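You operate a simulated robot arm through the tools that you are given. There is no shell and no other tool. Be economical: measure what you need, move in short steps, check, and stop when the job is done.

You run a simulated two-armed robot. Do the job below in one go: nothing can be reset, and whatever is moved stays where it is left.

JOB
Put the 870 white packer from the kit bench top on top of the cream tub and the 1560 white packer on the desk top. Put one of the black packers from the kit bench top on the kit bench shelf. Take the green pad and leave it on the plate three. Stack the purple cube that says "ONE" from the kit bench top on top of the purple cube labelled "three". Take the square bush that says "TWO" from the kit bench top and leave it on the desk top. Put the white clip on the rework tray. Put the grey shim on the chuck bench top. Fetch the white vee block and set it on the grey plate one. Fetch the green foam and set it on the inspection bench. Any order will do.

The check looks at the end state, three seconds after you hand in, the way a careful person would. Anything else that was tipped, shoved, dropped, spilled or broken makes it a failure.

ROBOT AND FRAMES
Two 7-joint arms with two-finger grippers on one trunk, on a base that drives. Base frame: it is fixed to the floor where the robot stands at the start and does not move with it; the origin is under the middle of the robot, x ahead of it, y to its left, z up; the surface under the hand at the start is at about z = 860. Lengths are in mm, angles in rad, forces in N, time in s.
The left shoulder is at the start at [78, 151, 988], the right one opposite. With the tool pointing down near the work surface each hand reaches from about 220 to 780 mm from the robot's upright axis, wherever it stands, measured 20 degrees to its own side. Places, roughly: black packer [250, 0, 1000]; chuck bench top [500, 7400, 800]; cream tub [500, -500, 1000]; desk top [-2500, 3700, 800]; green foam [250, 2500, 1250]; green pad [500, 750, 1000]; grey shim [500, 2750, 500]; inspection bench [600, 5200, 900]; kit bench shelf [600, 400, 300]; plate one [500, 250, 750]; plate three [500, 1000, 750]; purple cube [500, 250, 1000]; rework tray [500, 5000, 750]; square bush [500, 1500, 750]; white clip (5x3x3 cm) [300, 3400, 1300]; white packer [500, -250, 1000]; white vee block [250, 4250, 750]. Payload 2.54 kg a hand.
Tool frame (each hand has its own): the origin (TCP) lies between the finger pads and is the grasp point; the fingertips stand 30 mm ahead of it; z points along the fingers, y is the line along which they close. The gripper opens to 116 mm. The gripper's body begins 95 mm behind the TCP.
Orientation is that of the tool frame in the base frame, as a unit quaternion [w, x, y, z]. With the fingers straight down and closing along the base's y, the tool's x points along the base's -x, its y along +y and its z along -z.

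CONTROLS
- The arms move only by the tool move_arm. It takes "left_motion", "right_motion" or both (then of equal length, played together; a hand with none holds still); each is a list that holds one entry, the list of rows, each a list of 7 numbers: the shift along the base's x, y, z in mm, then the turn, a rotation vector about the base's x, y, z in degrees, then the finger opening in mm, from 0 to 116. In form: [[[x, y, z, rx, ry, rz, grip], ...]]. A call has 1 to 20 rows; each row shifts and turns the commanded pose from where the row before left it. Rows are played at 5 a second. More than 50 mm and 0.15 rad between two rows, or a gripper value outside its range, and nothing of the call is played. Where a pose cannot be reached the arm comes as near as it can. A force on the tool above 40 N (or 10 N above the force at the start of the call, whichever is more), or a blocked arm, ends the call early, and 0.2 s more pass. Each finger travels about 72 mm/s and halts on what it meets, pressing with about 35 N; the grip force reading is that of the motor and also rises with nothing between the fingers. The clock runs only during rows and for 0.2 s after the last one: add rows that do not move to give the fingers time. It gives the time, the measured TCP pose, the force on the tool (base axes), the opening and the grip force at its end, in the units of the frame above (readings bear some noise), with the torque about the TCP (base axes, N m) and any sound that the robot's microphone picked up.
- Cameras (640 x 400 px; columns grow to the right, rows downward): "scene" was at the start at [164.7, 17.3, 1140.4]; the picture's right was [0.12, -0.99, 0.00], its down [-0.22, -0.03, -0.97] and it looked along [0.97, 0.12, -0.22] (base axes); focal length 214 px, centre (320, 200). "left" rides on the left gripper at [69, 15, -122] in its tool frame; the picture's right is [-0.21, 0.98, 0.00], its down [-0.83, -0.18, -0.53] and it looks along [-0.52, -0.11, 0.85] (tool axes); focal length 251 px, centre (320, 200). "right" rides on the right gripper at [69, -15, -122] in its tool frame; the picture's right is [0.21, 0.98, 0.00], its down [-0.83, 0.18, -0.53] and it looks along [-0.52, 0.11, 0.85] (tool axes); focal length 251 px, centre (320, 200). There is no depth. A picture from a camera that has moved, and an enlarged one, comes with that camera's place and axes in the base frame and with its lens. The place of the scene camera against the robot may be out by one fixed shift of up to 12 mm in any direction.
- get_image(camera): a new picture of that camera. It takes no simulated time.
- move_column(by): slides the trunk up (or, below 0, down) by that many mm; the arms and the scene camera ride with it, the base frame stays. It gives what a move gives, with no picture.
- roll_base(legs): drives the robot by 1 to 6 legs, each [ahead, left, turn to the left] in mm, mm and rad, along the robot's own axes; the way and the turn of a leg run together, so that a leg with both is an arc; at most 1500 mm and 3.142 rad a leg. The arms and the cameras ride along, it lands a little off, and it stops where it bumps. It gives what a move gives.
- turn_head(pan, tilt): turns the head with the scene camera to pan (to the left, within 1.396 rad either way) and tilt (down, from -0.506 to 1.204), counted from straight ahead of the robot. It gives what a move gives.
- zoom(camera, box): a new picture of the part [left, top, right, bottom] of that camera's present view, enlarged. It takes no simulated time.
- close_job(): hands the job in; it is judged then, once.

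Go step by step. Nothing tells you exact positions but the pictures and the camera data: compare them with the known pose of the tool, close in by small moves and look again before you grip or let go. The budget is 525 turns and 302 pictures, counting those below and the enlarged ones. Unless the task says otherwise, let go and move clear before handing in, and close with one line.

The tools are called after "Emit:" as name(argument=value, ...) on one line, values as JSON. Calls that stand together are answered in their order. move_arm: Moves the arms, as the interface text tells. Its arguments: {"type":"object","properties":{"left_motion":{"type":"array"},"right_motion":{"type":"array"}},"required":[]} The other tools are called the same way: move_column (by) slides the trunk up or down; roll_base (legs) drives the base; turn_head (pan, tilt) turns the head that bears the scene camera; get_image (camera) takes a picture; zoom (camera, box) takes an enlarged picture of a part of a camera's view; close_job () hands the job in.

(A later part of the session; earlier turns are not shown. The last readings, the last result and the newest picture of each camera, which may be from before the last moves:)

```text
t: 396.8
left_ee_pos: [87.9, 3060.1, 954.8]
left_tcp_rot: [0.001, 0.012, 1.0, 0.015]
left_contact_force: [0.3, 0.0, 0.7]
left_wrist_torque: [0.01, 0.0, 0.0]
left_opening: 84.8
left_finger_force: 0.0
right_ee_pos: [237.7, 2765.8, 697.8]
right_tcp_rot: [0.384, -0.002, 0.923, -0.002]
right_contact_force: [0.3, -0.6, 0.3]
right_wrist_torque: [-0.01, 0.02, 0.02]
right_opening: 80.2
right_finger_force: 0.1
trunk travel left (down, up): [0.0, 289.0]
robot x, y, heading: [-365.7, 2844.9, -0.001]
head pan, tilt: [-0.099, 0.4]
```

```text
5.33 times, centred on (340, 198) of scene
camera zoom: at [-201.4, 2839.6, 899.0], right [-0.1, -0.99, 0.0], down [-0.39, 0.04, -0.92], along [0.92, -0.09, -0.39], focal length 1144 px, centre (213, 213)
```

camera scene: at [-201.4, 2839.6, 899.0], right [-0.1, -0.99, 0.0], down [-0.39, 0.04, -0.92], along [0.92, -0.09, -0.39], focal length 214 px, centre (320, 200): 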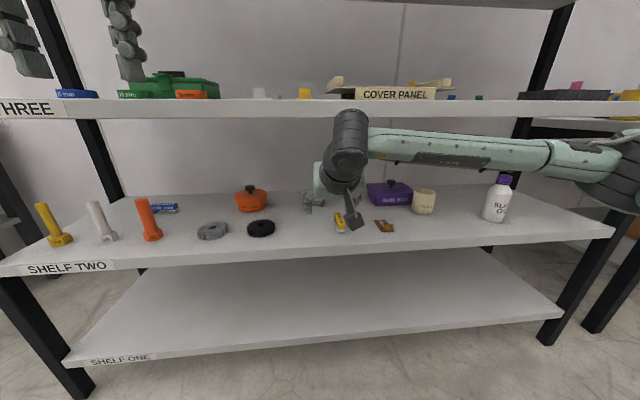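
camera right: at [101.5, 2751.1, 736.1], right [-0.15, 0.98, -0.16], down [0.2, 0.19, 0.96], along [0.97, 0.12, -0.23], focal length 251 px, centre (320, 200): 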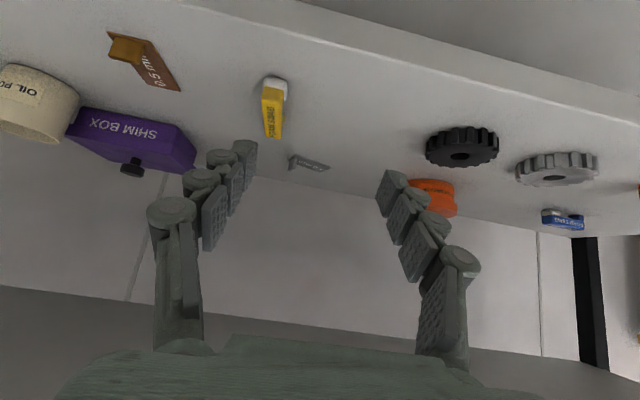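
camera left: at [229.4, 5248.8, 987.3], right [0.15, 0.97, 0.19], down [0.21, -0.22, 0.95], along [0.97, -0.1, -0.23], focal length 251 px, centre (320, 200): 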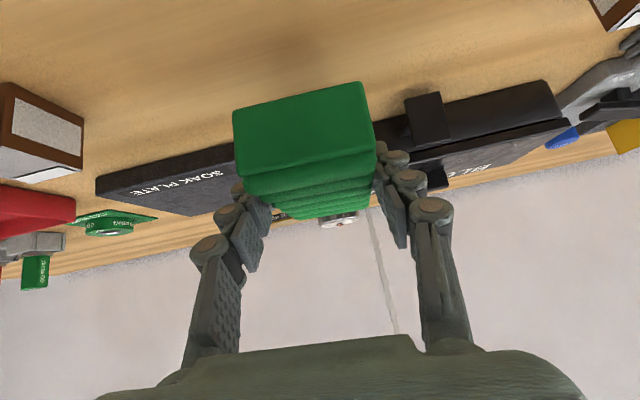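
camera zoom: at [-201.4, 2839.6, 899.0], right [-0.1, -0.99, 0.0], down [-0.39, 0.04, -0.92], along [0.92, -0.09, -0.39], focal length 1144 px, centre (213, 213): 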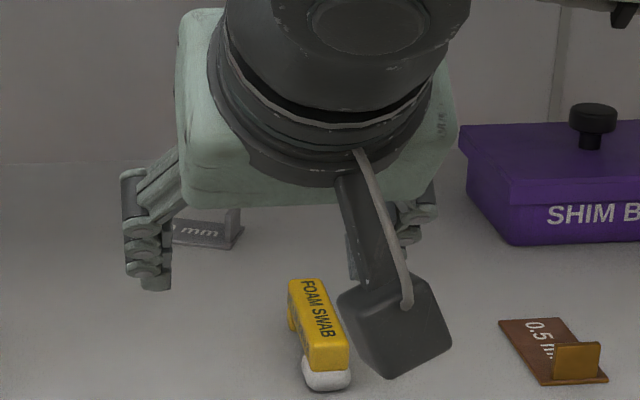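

The shim is a ~79×43 plate at yaw ≈ -23° with a ~25 mm tall tab on its -y end near (577,2737), shelf z≈547. I'll retract the left hand, lower and yaw the right hand, then roll in.

Emit:
move_arm(left_motion=[[[-40, 5, 15, 0, 0, 0, 85], [-40, 5, 15, 0, 0, 0, 85], [-40, 5, 15, 0, 0, 0, 85], [-40, 5, 15, 0, 0, 0, 85], [0, 0, 0, 0, 0, 0, 85]]], right_motion=[[[0, 0, -25, 0, 0, -7.7, 70], [0, 0, -25, 0, 0, -7.7, 70], [0, 0, -25, 0, 0, -7.6, 70], [0, 0, -8, 0, 0, 0, 70], [0, 0, 0, 0, 0, 0, 70]]])

Emit:
get_image(camera="right")

Emit:
get_image(camera="scene")

```text
t: 398.0
left_ee_pos: [-69.7, 3079.4, 983.5]
left_tcp_rot: [0.003, 0.013, 1.0, 0.014]
left_contact_force: [-0.2, 0.2, -0.4]
left_wrist_torque: [-0.02, -0.03, -0.01]
left_opening: 85.1
left_finger_force: 0.1
left hand out of reach, approached as far as the arm can: row 3, 4
right_ee_pos: [236.9, 2768.2, 615.4]
right_tcp_rot: [0.374, 0.182, 0.906, -0.078]
right_contact_force: [-0.4, 0.1, -0.1]
right_wrist_torque: [0.0, 0.02, 0.0]
right_opening: 69.9
right_finger_force: 0.1
trunk travel left (down, up): [0.0, 289.0]
robot x, y, heading: [-368.5, 2841.4, -0.002]
head pan, tilt: [-0.099, 0.4]
```

```text
127 pictures are left
camera right: at [106.0, 2806.0, 653.2], right [0.24, 0.96, -0.16], down [0.26, 0.09, 0.96], along [0.93, -0.27, -0.23], focal length 251 px, centre (320, 200)
```

right: 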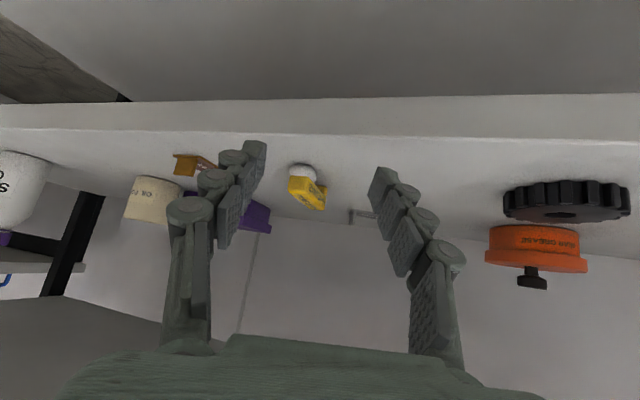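

```text
126 pictures are left
camera scene: at [-201.4, 2839.5, 899.0], right [-0.1, -0.99, 0.0], down [-0.39, 0.04, -0.92], along [0.92, -0.09, -0.39], focal length 214 px, centre (320, 200)
```

scene: 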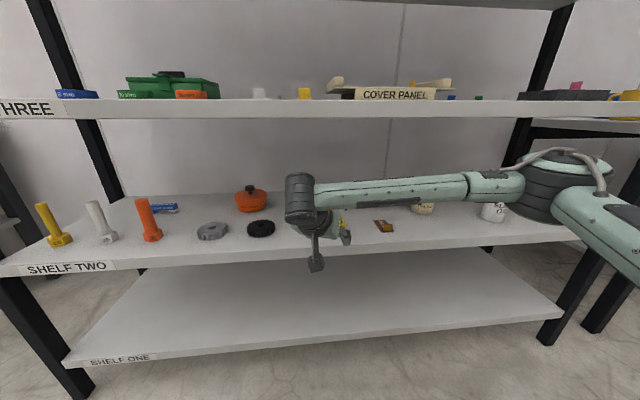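

Extending the arm first so the elbow stays outside the rack, then rolling in slowly.

Emit:
move_arm(right_motion=[[[36, -7, 0, 0, 0, 0, 60], [36, -7, 0, 0, 0, 0, 60], [36, -7, 0, 0, 0, 0, 60], [0, 0, 0, 0, 0, 0, 60]]])

Emit:
roll_base(legs=[[140, 0, 0]])

Emit:
get_image(camera="right")

Emit:
get_image(camera="scene")

```text
t: 399.0
left_ee_pos: [-69.4, 3080.9, 983.2]
left_tcp_rot: [0.002, 0.013, 1.0, 0.014]
left_contact_force: [0.0, -0.9, -0.6]
left_wrist_torque: [0.01, 0.03, 0.02]
left_opening: 84.8
left_finger_force: 0.0
right_ee_pos: [345.7, 2747.5, 614.4]
right_tcp_rot: [0.376, 0.182, 0.905, -0.078]
right_contact_force: [0.5, -0.8, -0.4]
right_wrist_torque: [-0.04, -0.04, 0.0]
right_opening: 59.7
right_finger_force: 0.0
trunk travel left (down, up): [0.0, 289.0]
robot x, y, heading: [-368.5, 2844.0, -0.004]
head pan, tilt: [-0.099, 0.4]
```

```text
t: 400.3
left_ee_pos: [67.2, 3080.3, 983.1]
left_tcp_rot: [0.002, 0.012, 1.0, 0.014]
left_contact_force: [0.6, -0.5, 0.0]
left_wrist_torque: [0.02, -0.05, 0.01]
left_opening: 85.0
left_finger_force: 0.0
right_ee_pos: [484.9, 2748.6, 614.1]
right_tcp_rot: [0.376, 0.181, 0.906, -0.078]
right_contact_force: [-0.7, 1.2, -0.2]
right_wrist_torque: [0.02, 0.03, -0.02]
right_opening: 59.9
right_finger_force: 0.0
trunk travel left (down, up): [0.0, 289.0]
robot x, y, heading: [-225.9, 2843.2, -0.002]
head pan, tilt: [-0.099, 0.4]
```

```text
125 pictures are left
camera right: at [354.3, 2787.6, 652.4], right [0.24, 0.96, -0.16], down [0.26, 0.09, 0.96], along [0.94, -0.27, -0.23], focal length 251 px, centre (320, 200)
```

right: 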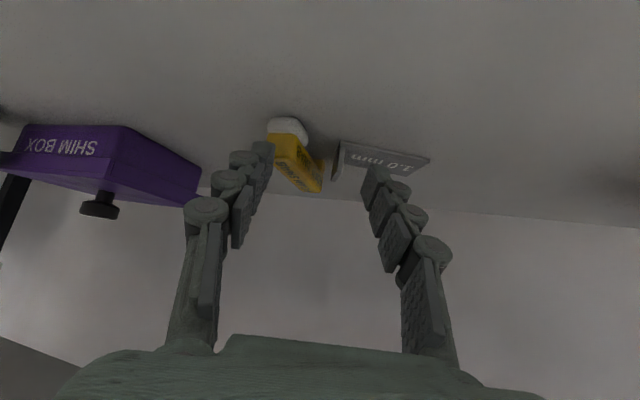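

```text
124 pictures are left
camera scene: at [-63.0, 2839.9, 899.0], right [-0.1, -1.0, 0.0], down [-0.39, 0.04, -0.92], along [0.92, -0.09, -0.39], focal length 214 px, centre (320, 200)
```

scene: 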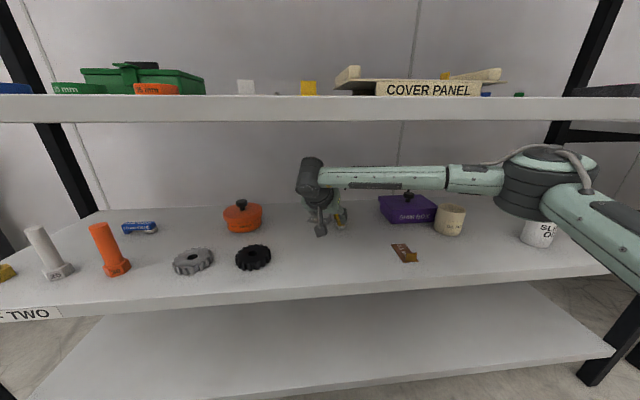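

The foam swab's position looks odd; zooming to see whether it was touched.

Emit:
zoom(camera="right", box=[220, 90, 460, 240])

Emit:
zoom(camera="scene", box=[270, 140, 430, 240])

```text
2.67 times, centred on (340, 165) of right
camera zoom: at [354.3, 2787.6, 652.4], right [0.24, 0.96, -0.16], down [0.26, 0.09, 0.96], along [0.94, -0.27, -0.23], focal length 670 px, centre (267, 293)
```

zoom: 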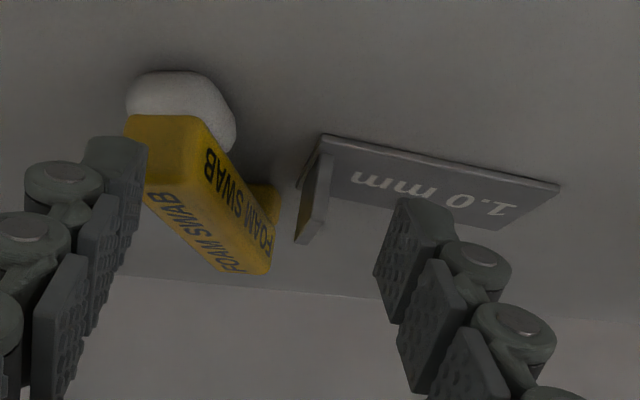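

```text
4.00 times, centred on (350, 190) of scene
camera zoom: at [-63.0, 2839.9, 899.0], right [-0.1, -1.0, 0.0], down [-0.39, 0.04, -0.92], along [0.92, -0.09, -0.39], focal length 858 px, centre (200, 240)
```

zoom: 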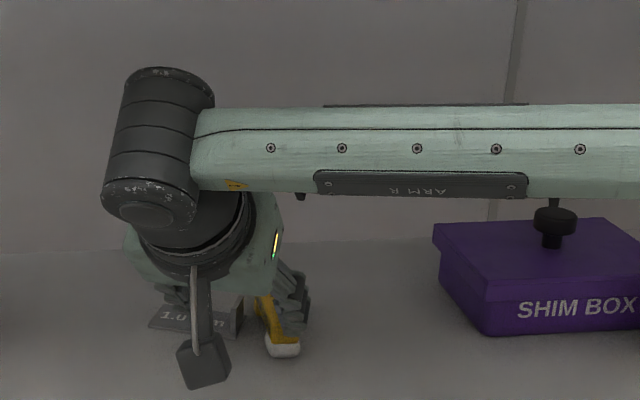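

The swab seems to have been pushed back by my right finger. I'll retreat along the same line and inspect, so I can put it back.

Emit:
roll_base(legs=[[-140, 0, 0]])

Emit:
zoom(camera="right", box=[240, 100, 440, 225])

Emit:
zoom(camera="scene", box=[270, 160, 430, 260])

```text
t: 401.6
left_ee_pos: [-70.9, 3082.0, 983.6]
left_tcp_rot: [0.003, 0.012, 1.0, 0.014]
left_contact_force: [0.2, -0.3, -0.7]
left_wrist_torque: [0.0, -0.02, 0.01]
left_opening: 85.3
left_finger_force: 0.1
right_ee_pos: [344.1, 2748.4, 613.9]
right_tcp_rot: [0.376, 0.181, 0.906, -0.078]
right_contact_force: [0.3, -0.4, -0.2]
right_wrist_torque: [0.03, 0.05, 0.0]
right_opening: 60.4
right_finger_force: 0.1
trunk travel left (down, up): [0.0, 289.0]
robot x, y, heading: [-368.1, 2846.0, -0.001]
head pan, tilt: [-0.099, 0.4]
```

```text
3.20 times, centred on (340, 162) of right
camera zoom: at [213.7, 2787.1, 652.3], right [0.24, 0.96, -0.16], down [0.26, 0.09, 0.96], along [0.94, -0.27, -0.23], focal length 805 px, centre (256, 320)
```

zoom: 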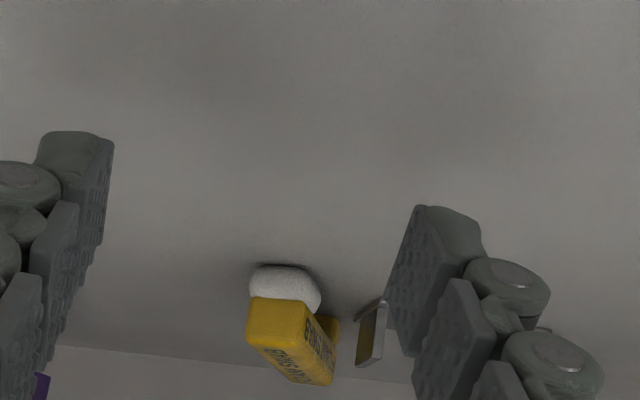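

```text
4.00 times, centred on (350, 210) of scene
camera zoom: at [-203.5, 2839.8, 899.0], right [-0.1, -0.99, 0.0], down [-0.39, 0.04, -0.92], along [0.92, -0.09, -0.39], focal length 858 px, centre (200, 160)
```

zoom: 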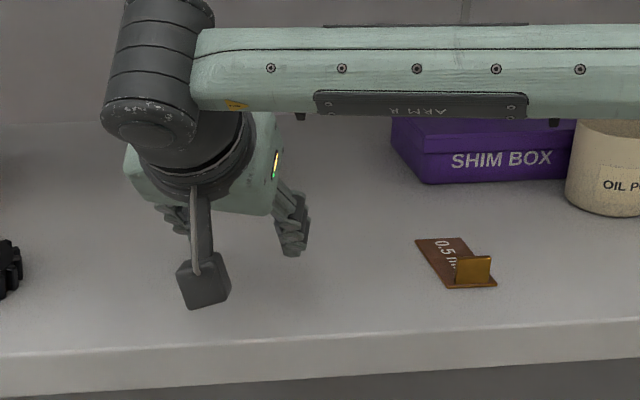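

Emit:
roll_base(legs=[[-110, 0, 0]])

Emit:
move_arm(right_motion=[[[0, -10, 20, 0, 0, 7.7, 60], [0, -10, 20, 0, 0, 7.7, 60], [0, -10, 20, 0, 0, 7.6, 60], [0, 0, 20, 0, 0, 0, 60], [0, 0, 0, 0, 0, 0, 60]]])

Emit:
get_image(camera="right")

Emit:
zoom(camera="right", box=[220, 110, 420, 235])

```text
t: 402.8
left_ee_pos: [-182.0, 3082.7, 984.0]
left_tcp_rot: [0.002, 0.01, 1.0, 0.014]
left_contact_force: [0.3, 0.1, -0.1]
left_wrist_torque: [0.0, 0.03, 0.0]
left_opening: 84.9
left_finger_force: 0.2
right_ee_pos: [233.5, 2750.4, 613.5]
right_tcp_rot: [0.375, 0.18, 0.906, -0.077]
right_contact_force: [0.1, -0.1, 0.0]
right_wrist_torque: [-0.01, -0.01, 0.04]
right_opening: 59.7
right_finger_force: 0.1
trunk travel left (down, up): [0.0, 289.0]
robot x, y, heading: [-477.3, 2843.2, -0.001]
head pan, tilt: [-0.099, 0.4]
```

```text
t: 404.0
left_ee_pos: [-182.5, 3082.1, 985.1]
left_tcp_rot: [0.003, 0.01, 1.0, 0.014]
left_contact_force: [0.6, 0.2, -0.3]
left_wrist_torque: [0.01, -0.01, 0.02]
left_opening: 85.0
left_finger_force: 0.0
right_ee_pos: [235.3, 2717.7, 694.7]
right_tcp_rot: [0.385, -0.004, 0.923, -0.002]
right_contact_force: [-0.3, 0.5, 0.6]
right_wrist_torque: [-0.03, 0.03, 0.01]
right_opening: 59.8
right_finger_force: 0.2
trunk travel left (down, up): [0.0, 289.0]
robot x, y, heading: [-476.6, 2842.3, -0.001]
head pan, tilt: [-0.099, 0.4]
```

```text
119 pictures are left
camera right: at [100.0, 2703.0, 732.3], right [-0.16, 0.97, -0.16], down [0.2, 0.19, 0.96], along [0.97, 0.12, -0.23], focal length 251 px, centre (320, 200)
```

right: 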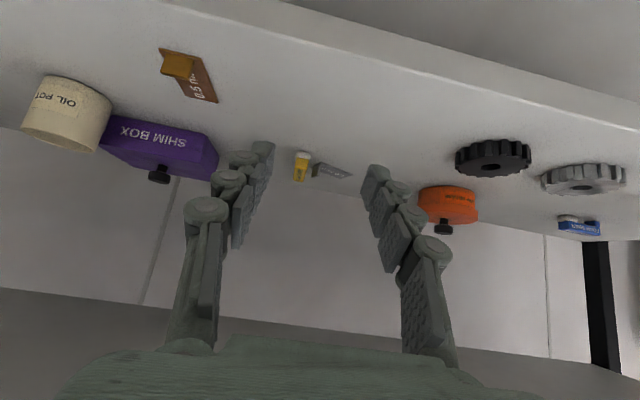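

```text
3.20 times, centred on (320, 172) of right
camera zoom: at [100.0, 2703.0, 732.3], right [-0.16, 0.97, -0.16], down [0.2, 0.19, 0.96], along [0.97, 0.12, -0.23], focal length 805 px, centre (320, 288)
```

zoom: 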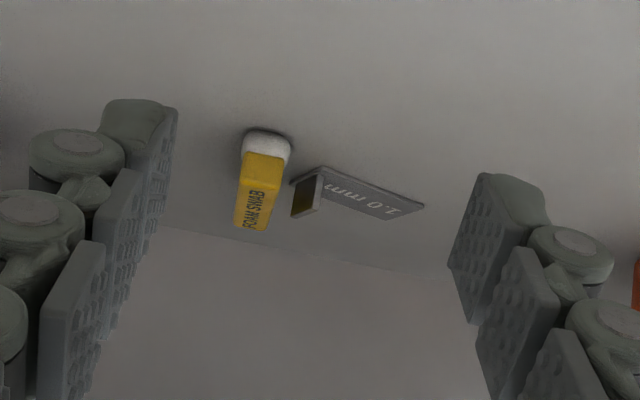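

The swab now lies at about x 501–587, y≈2709 (was x≈339–421, y≈2712). I'll grip its near end and move it back ~165 mm. Lowering the hand in line with it first.

Emit:
move_arm(right_motion=[[[0, -4, -30, 0, 0, 0, 46], [0, -4, -30, 0, 0, 0, 46], [0, 0, -22, 0, 0, 2, 46], [0, 0, 0, 0, 0, 0, 46]]])

Emit:
roll_base(legs=[[190, 0, 0]])

Emit:
get_image(camera="right")

Emit:
zoom(camera="right", box=[220, 110, 420, 235])

```text
t: 405.0
left_ee_pos: [-182.5, 3082.2, 983.0]
left_tcp_rot: [0.003, 0.011, 1.0, 0.014]
left_contact_force: [-0.6, 0.1, -0.3]
left_wrist_torque: [0.02, -0.01, -0.03]
left_opening: 84.9
left_finger_force: 0.1
right_ee_pos: [232.4, 2711.8, 610.8]
right_tcp_rot: [0.383, -0.021, 0.923, 0.006]
right_contact_force: [-0.1, -0.4, 0.4]
right_wrist_torque: [-0.01, -0.01, 0.0]
right_opening: 46.0
right_finger_force: 0.1
trunk travel left (down, up): [0.0, 289.0]
robot x, y, heading: [-478.5, 2841.5, 0.0]
head pan, tilt: [-0.099, 0.4]
```

```text
t: 406.6
left_ee_pos: [7.9, 3082.3, 983.2]
left_tcp_rot: [0.003, 0.009, 1.0, 0.014]
left_contact_force: [-0.4, -0.2, 0.0]
left_wrist_torque: [-0.01, -0.01, -0.01]
left_opening: 85.1
left_finger_force: 0.0
right_ee_pos: [423.1, 2714.8, 612.8]
right_tcp_rot: [0.383, -0.022, 0.923, 0.007]
right_contact_force: [-0.1, -0.7, -0.1]
right_wrist_torque: [-0.01, 0.03, -0.01]
right_opening: 45.9
right_finger_force: 0.1
trunk travel left (down, up): [0.0, 289.0]
robot x, y, heading: [-288.1, 2843.7, 0.003]
head pan, tilt: [-0.099, 0.4]
```

```text
117 pictures are left
camera right: at [290.0, 2694.0, 650.0], right [-0.2, 0.97, -0.16], down [0.2, 0.2, 0.96], along [0.96, 0.16, -0.23], focal length 251 px, centre (320, 200)
```

right: 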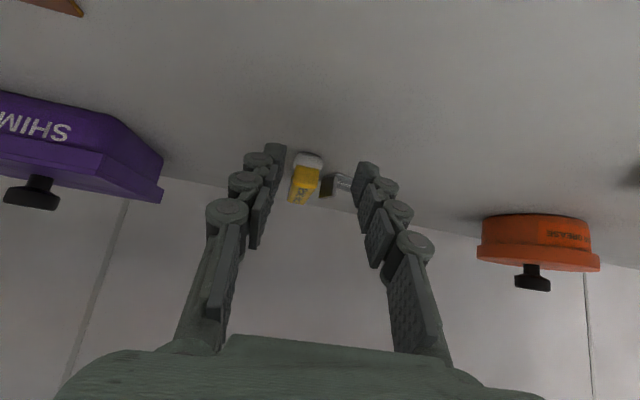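

```text
3.20 times, centred on (320, 172) of right
camera zoom: at [290.0, 2694.0, 650.0], right [-0.2, 0.97, -0.16], down [0.2, 0.2, 0.96], along [0.96, 0.16, -0.23], focal length 805 px, centre (320, 288)
```

zoom: 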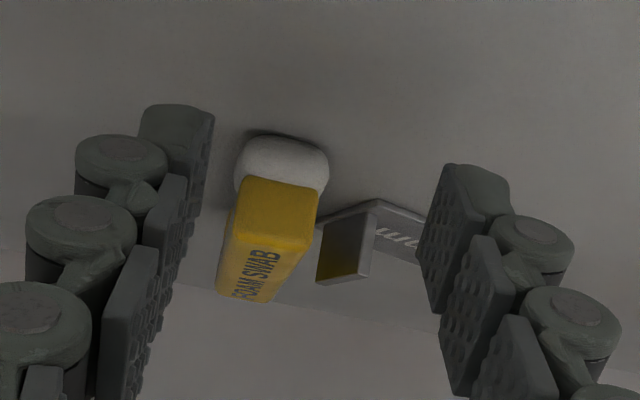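

Narrowing to 38 mm and advancing over the swab's white near end.

Emit:
move_arm(right_motion=[[[35, -2, 0, 0, 0, 0, 38], [30, -1, -5, 0, 0, 0, 38], [5, 0, -10, 0, 0, 0, 38], [0, 0, -6, 0, 0, 0, 38], [0, 0, 0, 0, 0, 0, 38]]])

Emit:
zoom(camera="right", box=[220, 90, 420, 215])

```text
t: 407.8
left_ee_pos: [8.7, 3082.7, 983.9]
left_tcp_rot: [0.002, 0.008, 1.0, 0.014]
left_contact_force: [-0.9, 0.0, 0.7]
left_wrist_torque: [0.01, -0.01, 0.03]
left_opening: 84.9
left_finger_force: 0.0
right_ee_pos: [493.4, 2712.5, 591.7]
right_tcp_rot: [0.383, -0.022, 0.923, 0.006]
right_contact_force: [0.3, -0.8, -0.4]
right_wrist_torque: [0.02, 0.0, -0.03]
right_opening: 38.0
right_finger_force: 0.2
trunk travel left (down, up): [0.0, 289.0]
robot x, y, heading: [-284.1, 2842.7, 0.005]
head pan, tilt: [-0.099, 0.4]
```

```text
3.20 times, centred on (320, 152) of right
camera zoom: at [359.1, 2691.3, 628.7], right [-0.2, 0.97, -0.16], down [0.2, 0.2, 0.96], along [0.96, 0.16, -0.23], focal length 805 px, centre (320, 352)
```

zoom: 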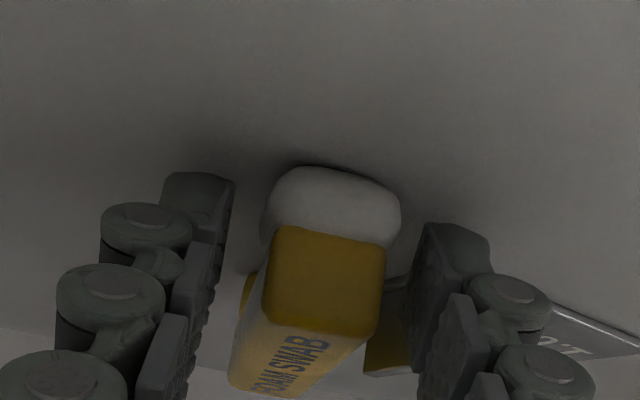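

Fingers flank the swab. Closing gently.

Emit:
move_arm(right_motion=[[[0, 0, 0, 0, 0, 0, 28], [0, 0, 0, 0, 0, 0, 18], [0, 0, 0, 0, 0, 0, 18], [0, 0, 0, 0, 0, 0, 18], [0, 0, 0, 0, 0, 0, 18]]])

Emit:
zoom(camera="right", box=[220, 90, 420, 215])

```text
t: 409.0
left_ee_pos: [7.9, 3082.7, 983.6]
left_tcp_rot: [0.003, 0.009, 1.0, 0.014]
left_contact_force: [0.1, -0.2, 0.5]
left_wrist_torque: [0.03, 0.02, -0.02]
left_opening: 84.9
left_finger_force: 0.1
right_ee_pos: [493.6, 2712.1, 590.6]
right_tcp_rot: [0.384, -0.022, 0.923, 0.007]
right_contact_force: [0.6, -0.3, 0.5]
right_wrist_torque: [-0.02, -0.02, 0.01]
right_opening: 24.5
right_finger_force: 35.6
trunk travel left (down, up): [0.0, 289.0]
robot x, y, heading: [-289.0, 2843.8, 0.006]
head pan, tilt: [-0.099, 0.4]
```

```text
3.20 times, centred on (320, 152) of right
camera zoom: at [359.0, 2691.2, 628.8], right [-0.2, 0.97, -0.16], down [0.2, 0.2, 0.96], along [0.96, 0.16, -0.23], focal length 805 px, centre (320, 352)
```

zoom: 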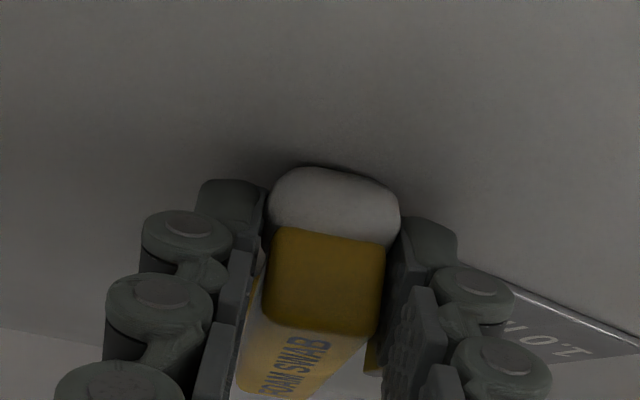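

Held. Lifting 4 mm and bringing it straight back 162 mm, with -3° yaw.

Emit:
move_arm(right_motion=[[[0, 0, 4, 0, 0, 0, 18], [-10, 0, 0, 0, 0, 0, 18], [-30, 0, 0, 0, 0, 0, 18], [-40, 0, 0, 0, 0, -1.5, 18], [-40, 0, 0, 0, 0, -1.5, 18], [-42, 0.5, 0, 0, 0, 0, 18], [0, 0, 0, 0, 0, 0, 18]]])

Emit:
get_image(camera="right")

Emit:
zoom(camera="scene", box=[260, 150, 420, 260])

```text
t: 410.6
left_ee_pos: [7.7, 3083.1, 984.3]
left_tcp_rot: [0.003, 0.009, 1.0, 0.014]
left_contact_force: [0.1, 0.3, 0.7]
left_wrist_torque: [0.03, 0.02, 0.02]
left_opening: 85.3
left_finger_force: 0.2
right_ee_pos: [332.8, 2710.9, 594.8]
right_tcp_rot: [0.383, 0.002, 0.924, -0.003]
right_contact_force: [-0.1, 0.2, -0.2]
right_wrist_torque: [0.03, 0.01, -0.03]
right_opening: 24.4
right_finger_force: 35.3
trunk travel left (down, up): [0.0, 289.0]
robot x, y, heading: [-286.5, 2845.6, 0.006]
head pan, tilt: [-0.099, 0.4]
```

```text
113 pictures are left
camera right: at [195.5, 2697.0, 632.9], right [-0.14, 0.98, -0.16], down [0.21, 0.18, 0.96], along [0.97, 0.11, -0.23], focal length 251 px, centre (320, 200)
```

right: 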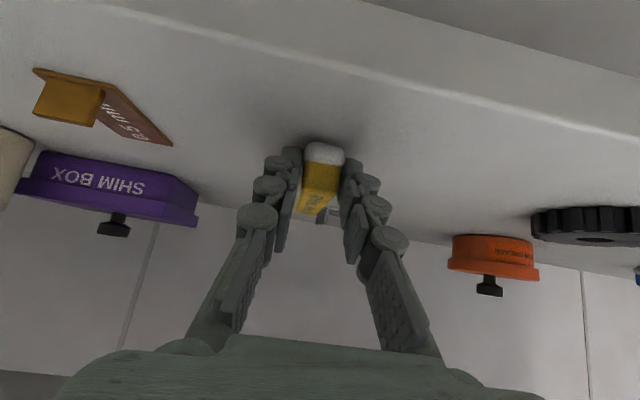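

```text
3.64 times, centred on (340, 205) of scene
camera zoom: at [-122.4, 2841.2, 899.0], right [-0.09, -1.0, 0.0], down [-0.39, 0.04, -0.92], along [0.92, -0.09, -0.39], focal length 780 px, centre (247, 182)
```

zoom: 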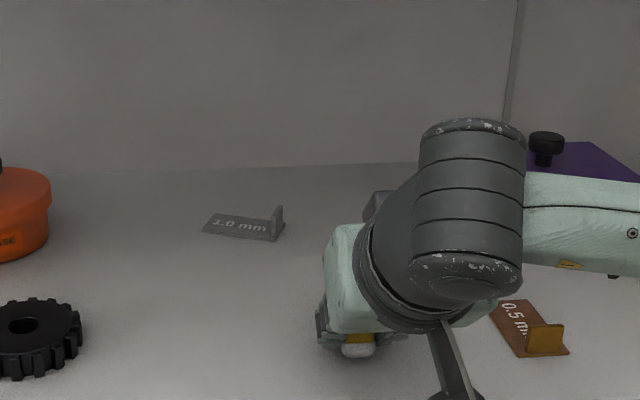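

Both cameras agree this is within a few mm of its original spot. Setting the swab down.

Emit:
move_arm(right_motion=[[[1, 1, -2, 0, 0, 0, 18], [0, 0, -1.5, 0, 0, 0, 18], [0, 0, -1, 0, 0, 0, 18]]])

```text
t: 411.4
left_ee_pos: [8.2, 3082.8, 983.5]
left_tcp_rot: [0.003, 0.008, 1.0, 0.014]
left_contact_force: [0.3, -0.8, 0.9]
left_wrist_torque: [0.0, -0.04, 0.02]
left_opening: 85.1
left_finger_force: 0.0
right_ee_pos: [332.8, 2712.7, 590.7]
right_tcp_rot: [0.385, 0.002, 0.923, -0.004]
right_contact_force: [-0.1, -0.7, 2.8]
right_wrist_torque: [0.03, -0.06, -0.02]
right_opening: 24.2
right_finger_force: 35.1
trunk travel left (down, up): [0.0, 289.0]
robot x, y, heading: [-285.7, 2843.2, 0.002]
head pan, tilt: [-0.099, 0.4]
```

Released slowly; rising, then retreating.

Emit:
move_arm(right_motion=[[[0, 0, 0, 0, 0, 0, 28], [0, 0, 0, 0, 0, 0, 38], [0, 0, 0, 0, 0, 0, 38], [-5, 0, 15, 0, 0, 0, 38], [-10, 0, 30, 0, 0, 0, 38], [-20, 0, 30, 0, 0, 0, 38], [-30, 0, 10, 0, 0, 0, 38], [-30, 10, 0, 0, 0, 0, 60]]])

Emit:
get_image(camera="right")

Emit:
zoom(camera="right", box=[220, 60, 420, 185])

```text
t: 413.2
left_ee_pos: [8.1, 3083.9, 984.6]
left_tcp_rot: [0.003, 0.009, 1.0, 0.014]
left_contact_force: [-0.6, 0.3, 0.0]
left_wrist_torque: [0.0, 0.0, -0.04]
left_opening: 84.9
left_finger_force: 0.0
right_ee_pos: [238.2, 2723.9, 676.2]
right_tcp_rot: [0.383, 0.003, 0.924, -0.004]
right_contact_force: [0.0, 0.8, -0.3]
right_wrist_torque: [-0.04, 0.0, 0.01]
right_opening: 59.9
right_finger_force: 0.1
trunk travel left (down, up): [0.0, 289.0]
robot x, y, heading: [-287.1, 2845.8, 0.002]
head pan, tilt: [-0.099, 0.4]
```

```text
111 pictures are left
camera right: at [102.3, 2710.5, 714.5], right [-0.14, 0.98, -0.16], down [0.21, 0.18, 0.96], along [0.97, 0.11, -0.23], focal length 251 px, centre (320, 200)
```

right: 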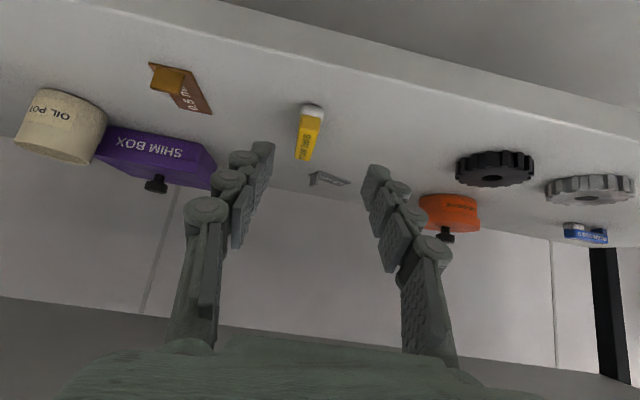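

```text
3.20 times, centred on (320, 122) of right
camera zoom: at [102.3, 2710.5, 714.5], right [-0.14, 0.98, -0.16], down [0.21, 0.18, 0.96], along [0.97, 0.11, -0.23], focal length 805 px, centre (320, 448)
```

zoom: 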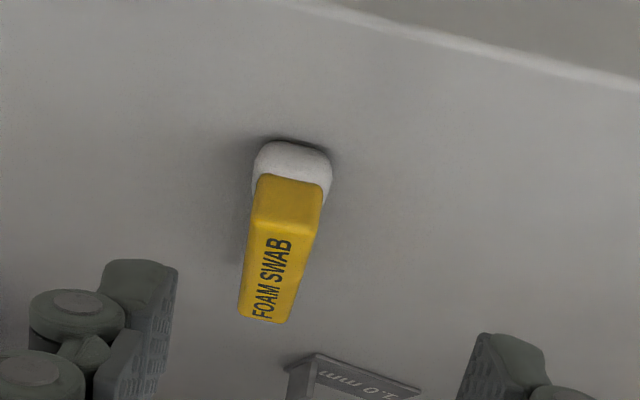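

Swab restored to its original place within a few mm. Now approaching the shim higher (tips well above the swab): yaw -23°, z≈645, extend.

Emit:
move_arm(right_motion=[[[0, 10, -10, 0, 0, -7.7, 50], [0, 10, -10, 0, 0, -7.7, 50], [0, 10, -8, 0, 0, -7.6, 50], [40, 3, 0, 0, 0, 0, 50], [40, 2, 0, 0, 0, 0, 50], [40, 0, 0, 0, 0, 0, 50], [40, 0, 0, 0, 0, 0, 50], [35, 0, 0, 0, 0, 0, 50], [0, 0, 0, 0, 0, 0, 50]]])

Emit:
get_image(camera="right")

Emit:
get_image(camera="scene")

```text
t: 415.2
left_ee_pos: [9.8, 3084.3, 984.1]
left_tcp_rot: [0.003, 0.008, 1.0, 0.014]
left_contact_force: [-0.4, 0.0, -0.1]
left_wrist_torque: [0.0, -0.02, -0.04]
left_opening: 85.3
left_finger_force: 0.1
right_ee_pos: [434.7, 2757.5, 648.5]
right_tcp_rot: [0.375, 0.186, 0.904, -0.081]
right_contact_force: [-0.2, -0.2, 0.3]
right_wrist_torque: [0.01, 0.0, 0.02]
right_opening: 49.9
right_finger_force: 0.1
trunk travel left (down, up): [0.0, 289.0]
robot x, y, heading: [-287.6, 2844.2, 0.005]
head pan, tilt: [-0.099, 0.4]
```

```text
109 pictures are left
camera right: at [302.9, 2798.1, 685.9], right [0.25, 0.96, -0.16], down [0.26, 0.09, 0.96], along [0.93, -0.28, -0.23], focal length 251 px, centre (320, 200)
```

right: 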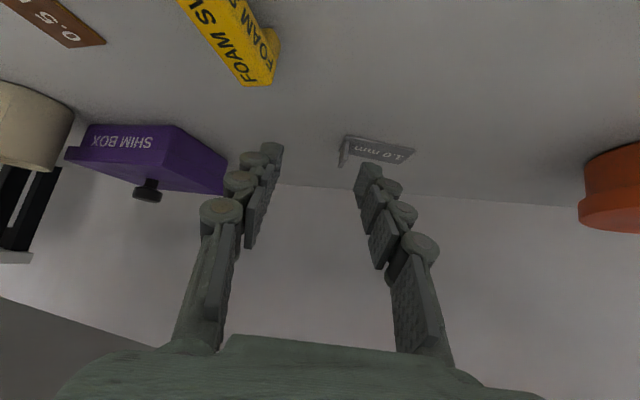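

```text
108 pictures are left
camera scene: at [-122.4, 2841.2, 899.0], right [-0.09, -1.0, 0.0], down [-0.39, 0.04, -0.92], along [0.92, -0.09, -0.39], focal length 214 px, centre (320, 200)
```

scene: 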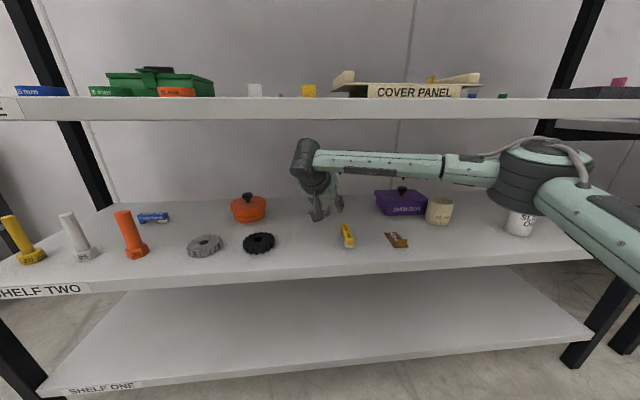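

Emit:
roll_base(legs=[[80, 0, 0]])

Emit:
zoom(camera="right", box=[260, 80, 460, 205])

```text
t: 416.2
left_ee_pos: [87.8, 3083.6, 983.7]
left_tcp_rot: [0.004, 0.008, 1.0, 0.014]
left_contact_force: [-0.4, 0.6, 0.1]
left_wrist_torque: [-0.01, 0.0, -0.02]
left_opening: 85.0
left_finger_force: 0.0
right_ee_pos: [512.3, 2760.3, 648.0]
right_tcp_rot: [0.376, 0.185, 0.905, -0.079]
right_contact_force: [-0.1, -1.4, 0.3]
right_wrist_torque: [0.01, 0.0, 0.0]
right_opening: 50.0
right_finger_force: 0.0
trunk travel left (down, up): [0.0, 289.0]
robot x, y, heading: [-204.4, 2845.3, 0.009]
head pan, tilt: [-0.099, 0.4]
```

```text
3.20 times, centred on (360, 142) of right
camera zoom: at [382.2, 2799.6, 685.9], right [0.25, 0.96, -0.16], down [0.26, 0.09, 0.96], along [0.93, -0.28, -0.23], focal length 805 px, centre (192, 384)
```

zoom: 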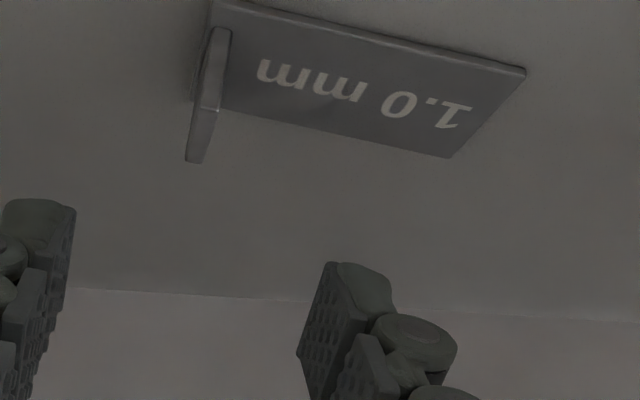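

Tab centre ≈ (549.5,2742.5), aligned with the hand's yaw. Moving forward 23 mm along the hand direction, then descending over the tab.

Emit:
move_arm(right_motion=[[[20, -11, 0, 0, 0, 0, 50], [0, 0, -25, 0, 0, 0, 50], [0, 0, -20, 0, 0, 0, 50], [0, 0, -8, 0, 0, 0, 50], [0, 0, 0, 0, 0, 0, 50]]])

Emit:
zoom(camera="right", box=[220, 90, 420, 215])

Emit:
zoom(camera="scene", box=[260, 150, 400, 240])

```text
t: 417.4
left_ee_pos: [87.1, 3085.2, 983.2]
left_tcp_rot: [0.004, 0.008, 1.0, 0.014]
left_contact_force: [-0.9, -0.2, -0.3]
left_wrist_torque: [-0.03, 0.0, -0.03]
left_opening: 84.9
left_finger_force: 0.0
right_ee_pos: [533.3, 2749.0, 593.8]
right_tcp_rot: [0.375, 0.185, 0.905, -0.079]
right_contact_force: [-0.4, 0.4, -0.8]
right_wrist_torque: [0.0, 0.02, -0.01]
right_opening: 50.2
right_finger_force: 0.0
trunk travel left (down, up): [0.0, 289.0]
robot x, y, heading: [-206.4, 2844.7, 0.004]
head pan, tilt: [-0.099, 0.4]
```

```text
3.20 times, centred on (320, 152) of right
camera zoom: at [402.9, 2788.4, 632.5], right [0.25, 0.96, -0.16], down [0.26, 0.09, 0.96], along [0.93, -0.28, -0.23], focal length 805 px, centre (320, 352)
```

zoom: 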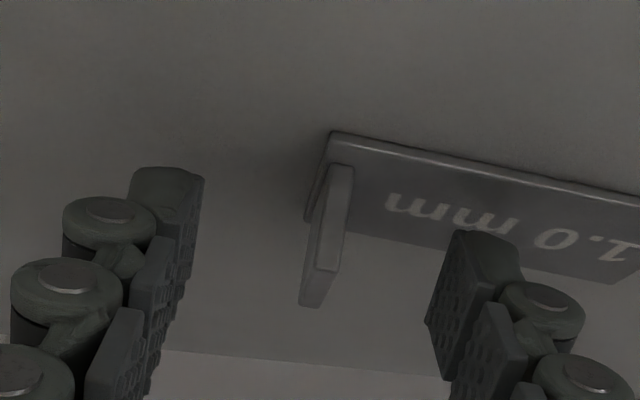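

```text
4.44 times, centred on (330, 195) of scene
camera zoom: at [-42.7, 2842.0, 899.0], right [-0.09, -1.0, 0.0], down [-0.39, 0.04, -0.92], along [0.92, -0.09, -0.39], focal length 953 px, centre (276, 222)
```

zoom: 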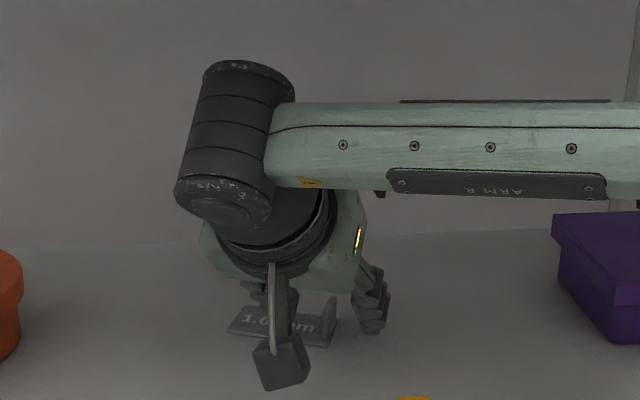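

The tab sits between the finger pads. Nudging 2 mm lower and 3 mm forward, then closing.

Emit:
move_arm(right_motion=[[[3, -1, -2, 0, 0, 0, 50], [0, 0, 0, 0, 0, 0, 25], [0, 0, 0, 0, 0, 0, 0], [0, 0, 0, 0, 0, 0, 0], [0, 0, 0, 0, 0, 0, 0], [0, 0, 0, 0, 0, 0, 0]]])

Emit:
zoom(camera="right", box=[220, 90, 420, 215])

```text
t: 418.8
left_ee_pos: [87.2, 3083.6, 983.8]
left_tcp_rot: [0.004, 0.008, 1.0, 0.014]
left_contact_force: [0.4, 0.2, -0.1]
left_wrist_torque: [0.0, 0.02, -0.02]
left_opening: 84.9
left_finger_force: 0.1
right_ee_pos: [536.9, 2747.5, 592.1]
right_tcp_rot: [0.376, 0.185, 0.905, -0.079]
right_contact_force: [0.1, 0.9, 0.3]
right_wrist_torque: [0.03, 0.04, 0.0]
right_opening: 6.1
right_finger_force: 32.5
trunk travel left (down, up): [0.0, 289.0]
robot x, y, heading: [-207.7, 2841.7, 0.009]
head pan, tilt: [-0.099, 0.4]
```

```text
3.20 times, centred on (320, 152) of right
camera zoom: at [406.1, 2787.1, 630.8], right [0.25, 0.96, -0.16], down [0.26, 0.09, 0.96], along [0.93, -0.28, -0.23], focal length 805 px, centre (320, 352)
```

zoom: 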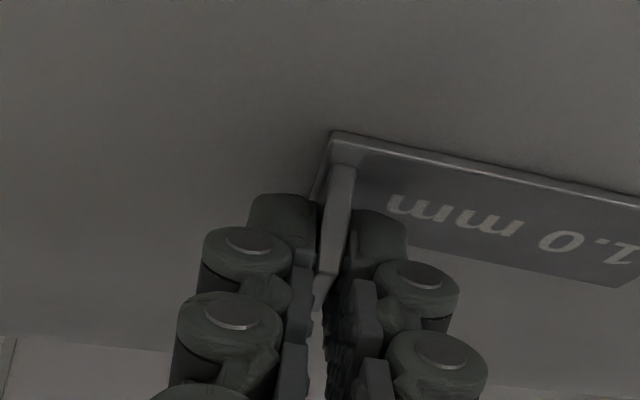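

Tab gripped (6 mm). Lifting gently.

Emit:
move_arm(right_motion=[[[0, 0, 0, 0, 0, 0, 0], [0, 0, 4, 0, 0, 0, 0], [0, 0, 10, 0, 0, 0, 0], [0, 0, 20, 0, 0, 0, 0], [0, 0, 20, 0, 0, 0, 0], [0, 0, 0, 0, 0, 0, 0]]])

Emit:
get_image(camera="right")

Emit:
zoom(camera="scene", box=[240, 130, 400, 240])

```text
t: 420.2
left_ee_pos: [87.3, 3085.2, 984.2]
left_tcp_rot: [0.003, 0.009, 1.0, 0.014]
left_contact_force: [-0.6, 0.0, -0.3]
left_wrist_torque: [0.0, 0.01, 0.01]
left_opening: 84.8
left_finger_force: 0.1
right_ee_pos: [536.2, 2748.1, 647.0]
right_tcp_rot: [0.375, 0.185, 0.905, -0.079]
right_contact_force: [0.1, -0.7, -0.6]
right_wrist_torque: [0.0, -0.01, 0.01]
right_opening: 6.4
right_finger_force: 33.5
trunk travel left (down, up): [0.0, 289.0]
robot x, y, heading: [-207.8, 2847.2, 0.008]
head pan, tilt: [-0.099, 0.4]
```

```text
103 pictures are left
camera right: at [404.7, 2787.4, 685.0], right [0.25, 0.96, -0.16], down [0.26, 0.09, 0.96], along [0.93, -0.28, -0.23], focal length 251 px, centre (320, 200)
```

right: 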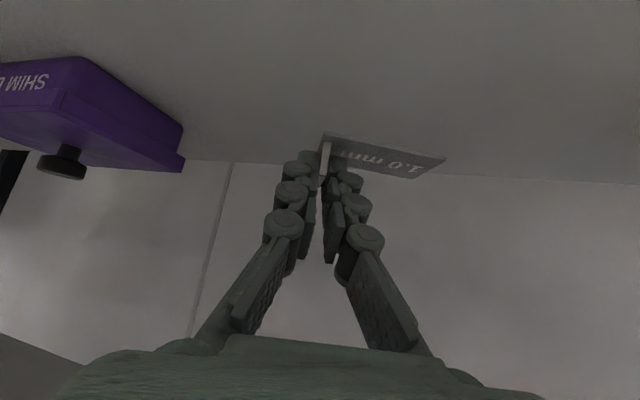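

```text
3.64 times, centred on (320, 185) of scene
camera zoom: at [-42.7, 2842.0, 899.0], right [-0.09, -1.0, 0.0], down [-0.39, 0.04, -0.92], along [0.92, -0.09, -0.39], focal length 780 px, centre (320, 254)
```

zoom: 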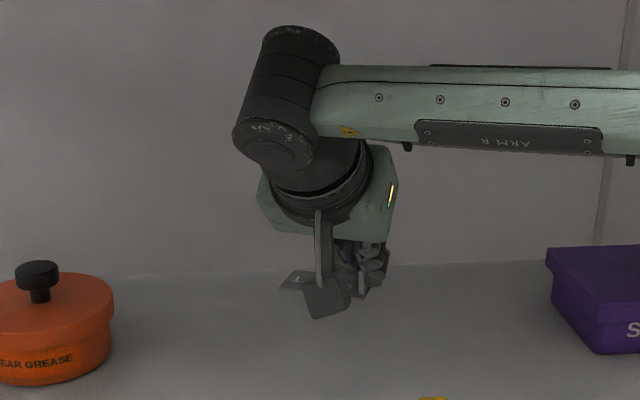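

Shim held level. Backing straight out of the shelf.

Emit:
roll_base(legs=[[-380, 0, -0.008]])

Emit:
get_image(camera="right")

Emit:
get_image(camera="scene")

```text
t: 422.6
left_ee_pos: [-288.3, 3080.8, 984.6]
left_tcp_rot: [0.003, 0.014, 1.0, 0.014]
left_contact_force: [0.4, -0.1, 0.7]
left_wrist_torque: [0.01, 0.03, 0.02]
left_opening: 84.9
left_finger_force: 0.1
right_ee_pos: [153.4, 2737.5, 646.5]
right_tcp_rot: [0.375, 0.192, 0.903, -0.082]
right_contact_force: [-0.3, -0.3, -0.4]
right_wrist_torque: [-0.02, 0.02, 0.01]
right_opening: 5.9
right_finger_force: 32.7
trunk travel left (down, up): [0.0, 289.0]
robot x, y, heading: [-591.7, 2846.1, -0.006]
head pan, tilt: [-0.099, 0.4]
```

```text
101 pictures are left
camera right: at [23.4, 2779.3, 684.6], right [0.26, 0.95, -0.16], down [0.26, 0.09, 0.96], along [0.93, -0.29, -0.23], focal length 251 px, centre (320, 200)
```

right: 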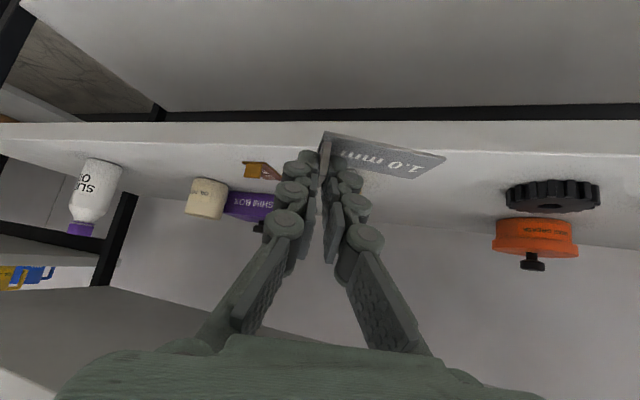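

```text
100 pictures are left
camera scene: at [-423.3, 2839.8, 899.0], right [-0.11, -0.99, 0.0], down [-0.39, 0.04, -0.92], along [0.92, -0.1, -0.39], focal length 214 px, centre (320, 200)
```

scene: 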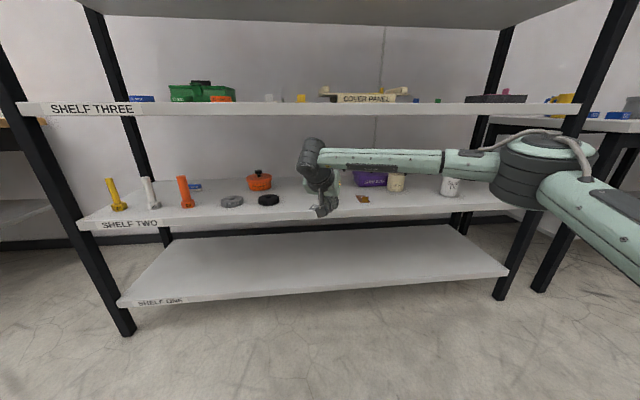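

Out of the rack. Raising trunk and arm, then driving left to the chuck bench (y≈7400).

Emit:
move_column(by=225)

Emit:
move_arm(right_motion=[[[-30, 0, 30, 0, 0, 0, 0], [-30, 0, 30, 0, 0, 0, 0], [-30, 0, 30, 0, 0, 0, 0], [-30, 0, 30, 0, 0, 0, 0], [-20, 0, 30, 0, 0, 0, 0], [0, 0, 30, 0, 0, 0, 0]]])

Emit:
roll_base(legs=[[0, 1450, 0], [0, 1450, 0], [0, 1300, 0]])

Emit:
turn_head(pan=0.1, tilt=0.4)

Emit:
get_image(camera="scene")

```text
t: 425.0
left_ee_pos: [-291.1, 3079.8, 1208.9]
left_tcp_rot: [0.003, 0.014, 1.0, 0.014]
left_contact_force: [0.1, -0.2, -0.4]
left_wrist_torque: [0.01, 0.0, -0.01]
left_opening: 84.9
left_finger_force: 0.0
right_ee_pos: [153.8, 2738.9, 871.1]
right_tcp_rot: [0.374, 0.191, 0.904, -0.082]
right_contact_force: [-0.4, -0.3, -0.4]
right_wrist_torque: [0.0, 0.03, 0.02]
right_opening: 6.0
right_finger_force: 32.9
trunk travel left (down, up): [-225.0, 64.0]
robot x, y, heading: [-590.8, 2847.7, -0.007]
head pan, tilt: [-0.099, 0.4]
```

```text
t: 426.4
left_ee_pos: [-289.3, 3080.7, 1208.9]
left_tcp_rot: [0.003, 0.015, 1.0, 0.014]
left_contact_force: [-0.8, 0.6, 0.6]
left_wrist_torque: [0.01, 0.01, 0.05]
left_opening: 85.2
left_finger_force: 0.0
right_ee_pos: [12.9, 2738.4, 1052.2]
right_tcp_rot: [0.374, 0.191, 0.904, -0.082]
right_contact_force: [-0.7, 0.7, -0.8]
right_wrist_torque: [-0.02, -0.01, 0.0]
right_opening: 6.1
right_finger_force: 32.7
trunk travel left (down, up): [-225.0, 64.0]
robot x, y, heading: [-586.5, 2845.0, -0.006]
head pan, tilt: [-0.099, 0.4]
```

```text
t: 466.7
left_ee_pos: [-218.5, 7294.7, 1209.6]
left_tcp_rot: [0.003, 0.02, 1.0, 0.014]
left_contact_force: [0.5, -0.8, 0.0]
left_wrist_torque: [0.01, -0.01, -0.03]
left_opening: 84.9
left_finger_force: 0.0
right_ee_pos: [79.8, 6948.7, 1051.5]
right_tcp_rot: [0.374, 0.197, 0.902, -0.085]
right_contact_force: [-0.7, 0.0, -1.6]
right_wrist_torque: [0.01, 0.04, -0.05]
right_opening: 6.1
right_finger_force: 32.7
trunk travel left (down, up): [-225.0, 64.0]
robot x, y, heading: [-517.9, 7063.5, -0.017]
head pan, tilt: [-0.099, 0.4]
```

```text
t: 467.4
left_ee_pos: [-217.8, 7293.4, 1208.5]
left_tcp_rot: [0.003, 0.02, 1.0, 0.014]
left_contact_force: [0.5, -0.2, -0.5]
left_wrist_torque: [0.01, 0.02, 0.03]
left_opening: 85.1
left_finger_force: 0.1
right_ee_pos: [79.1, 6948.5, 1051.3]
right_tcp_rot: [0.372, 0.196, 0.903, -0.083]
right_contact_force: [-0.6, -0.4, -0.6]
right_wrist_torque: [-0.01, 0.0, -0.02]
right_opening: 6.1
right_finger_force: 33.0
trunk travel left (down, up): [-225.0, 64.0]
robot x, y, heading: [-518.5, 7063.5, -0.017]
head pan, tilt: [0.099, 0.4]
```

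```text
99 pictures are left
camera scene: at [-354.2, 7073.5, 1124.0], right [0.08, -1.0, 0.0], down [-0.39, -0.03, -0.92], along [0.92, 0.07, -0.39], focal length 214 px, centre (320, 200)
```

scene: 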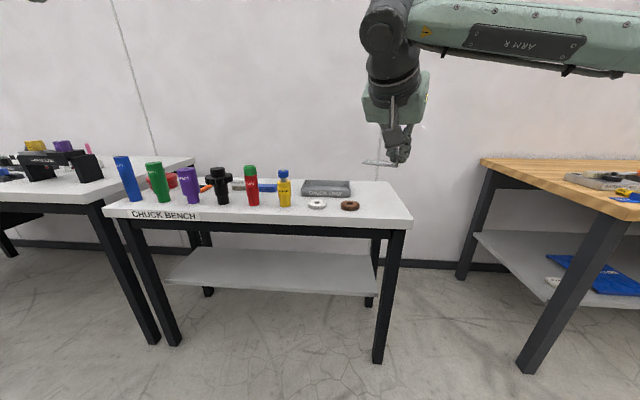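

The chuck bench is ahead; its right end has free space. Zooming.

Emit:
zoom(camera="scene", box=[200, 130, 440, 280])

```text
2.67 times, centred on (320, 205) of scene
camera zoom: at [-354.2, 7073.5, 1124.0], right [0.08, -1.0, 0.0], down [-0.39, -0.03, -0.92], along [0.92, 0.07, -0.39], focal length 572 px, centre (320, 187)
```

zoom: 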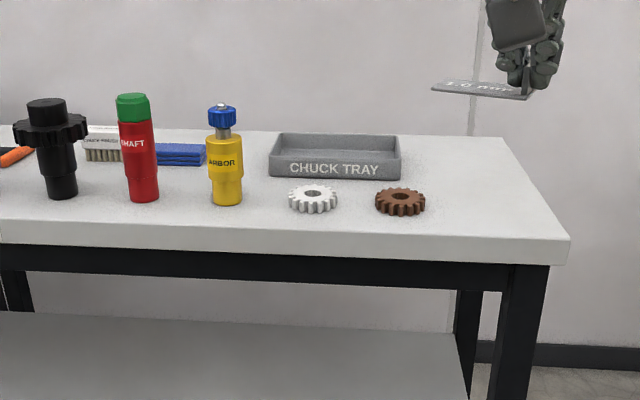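

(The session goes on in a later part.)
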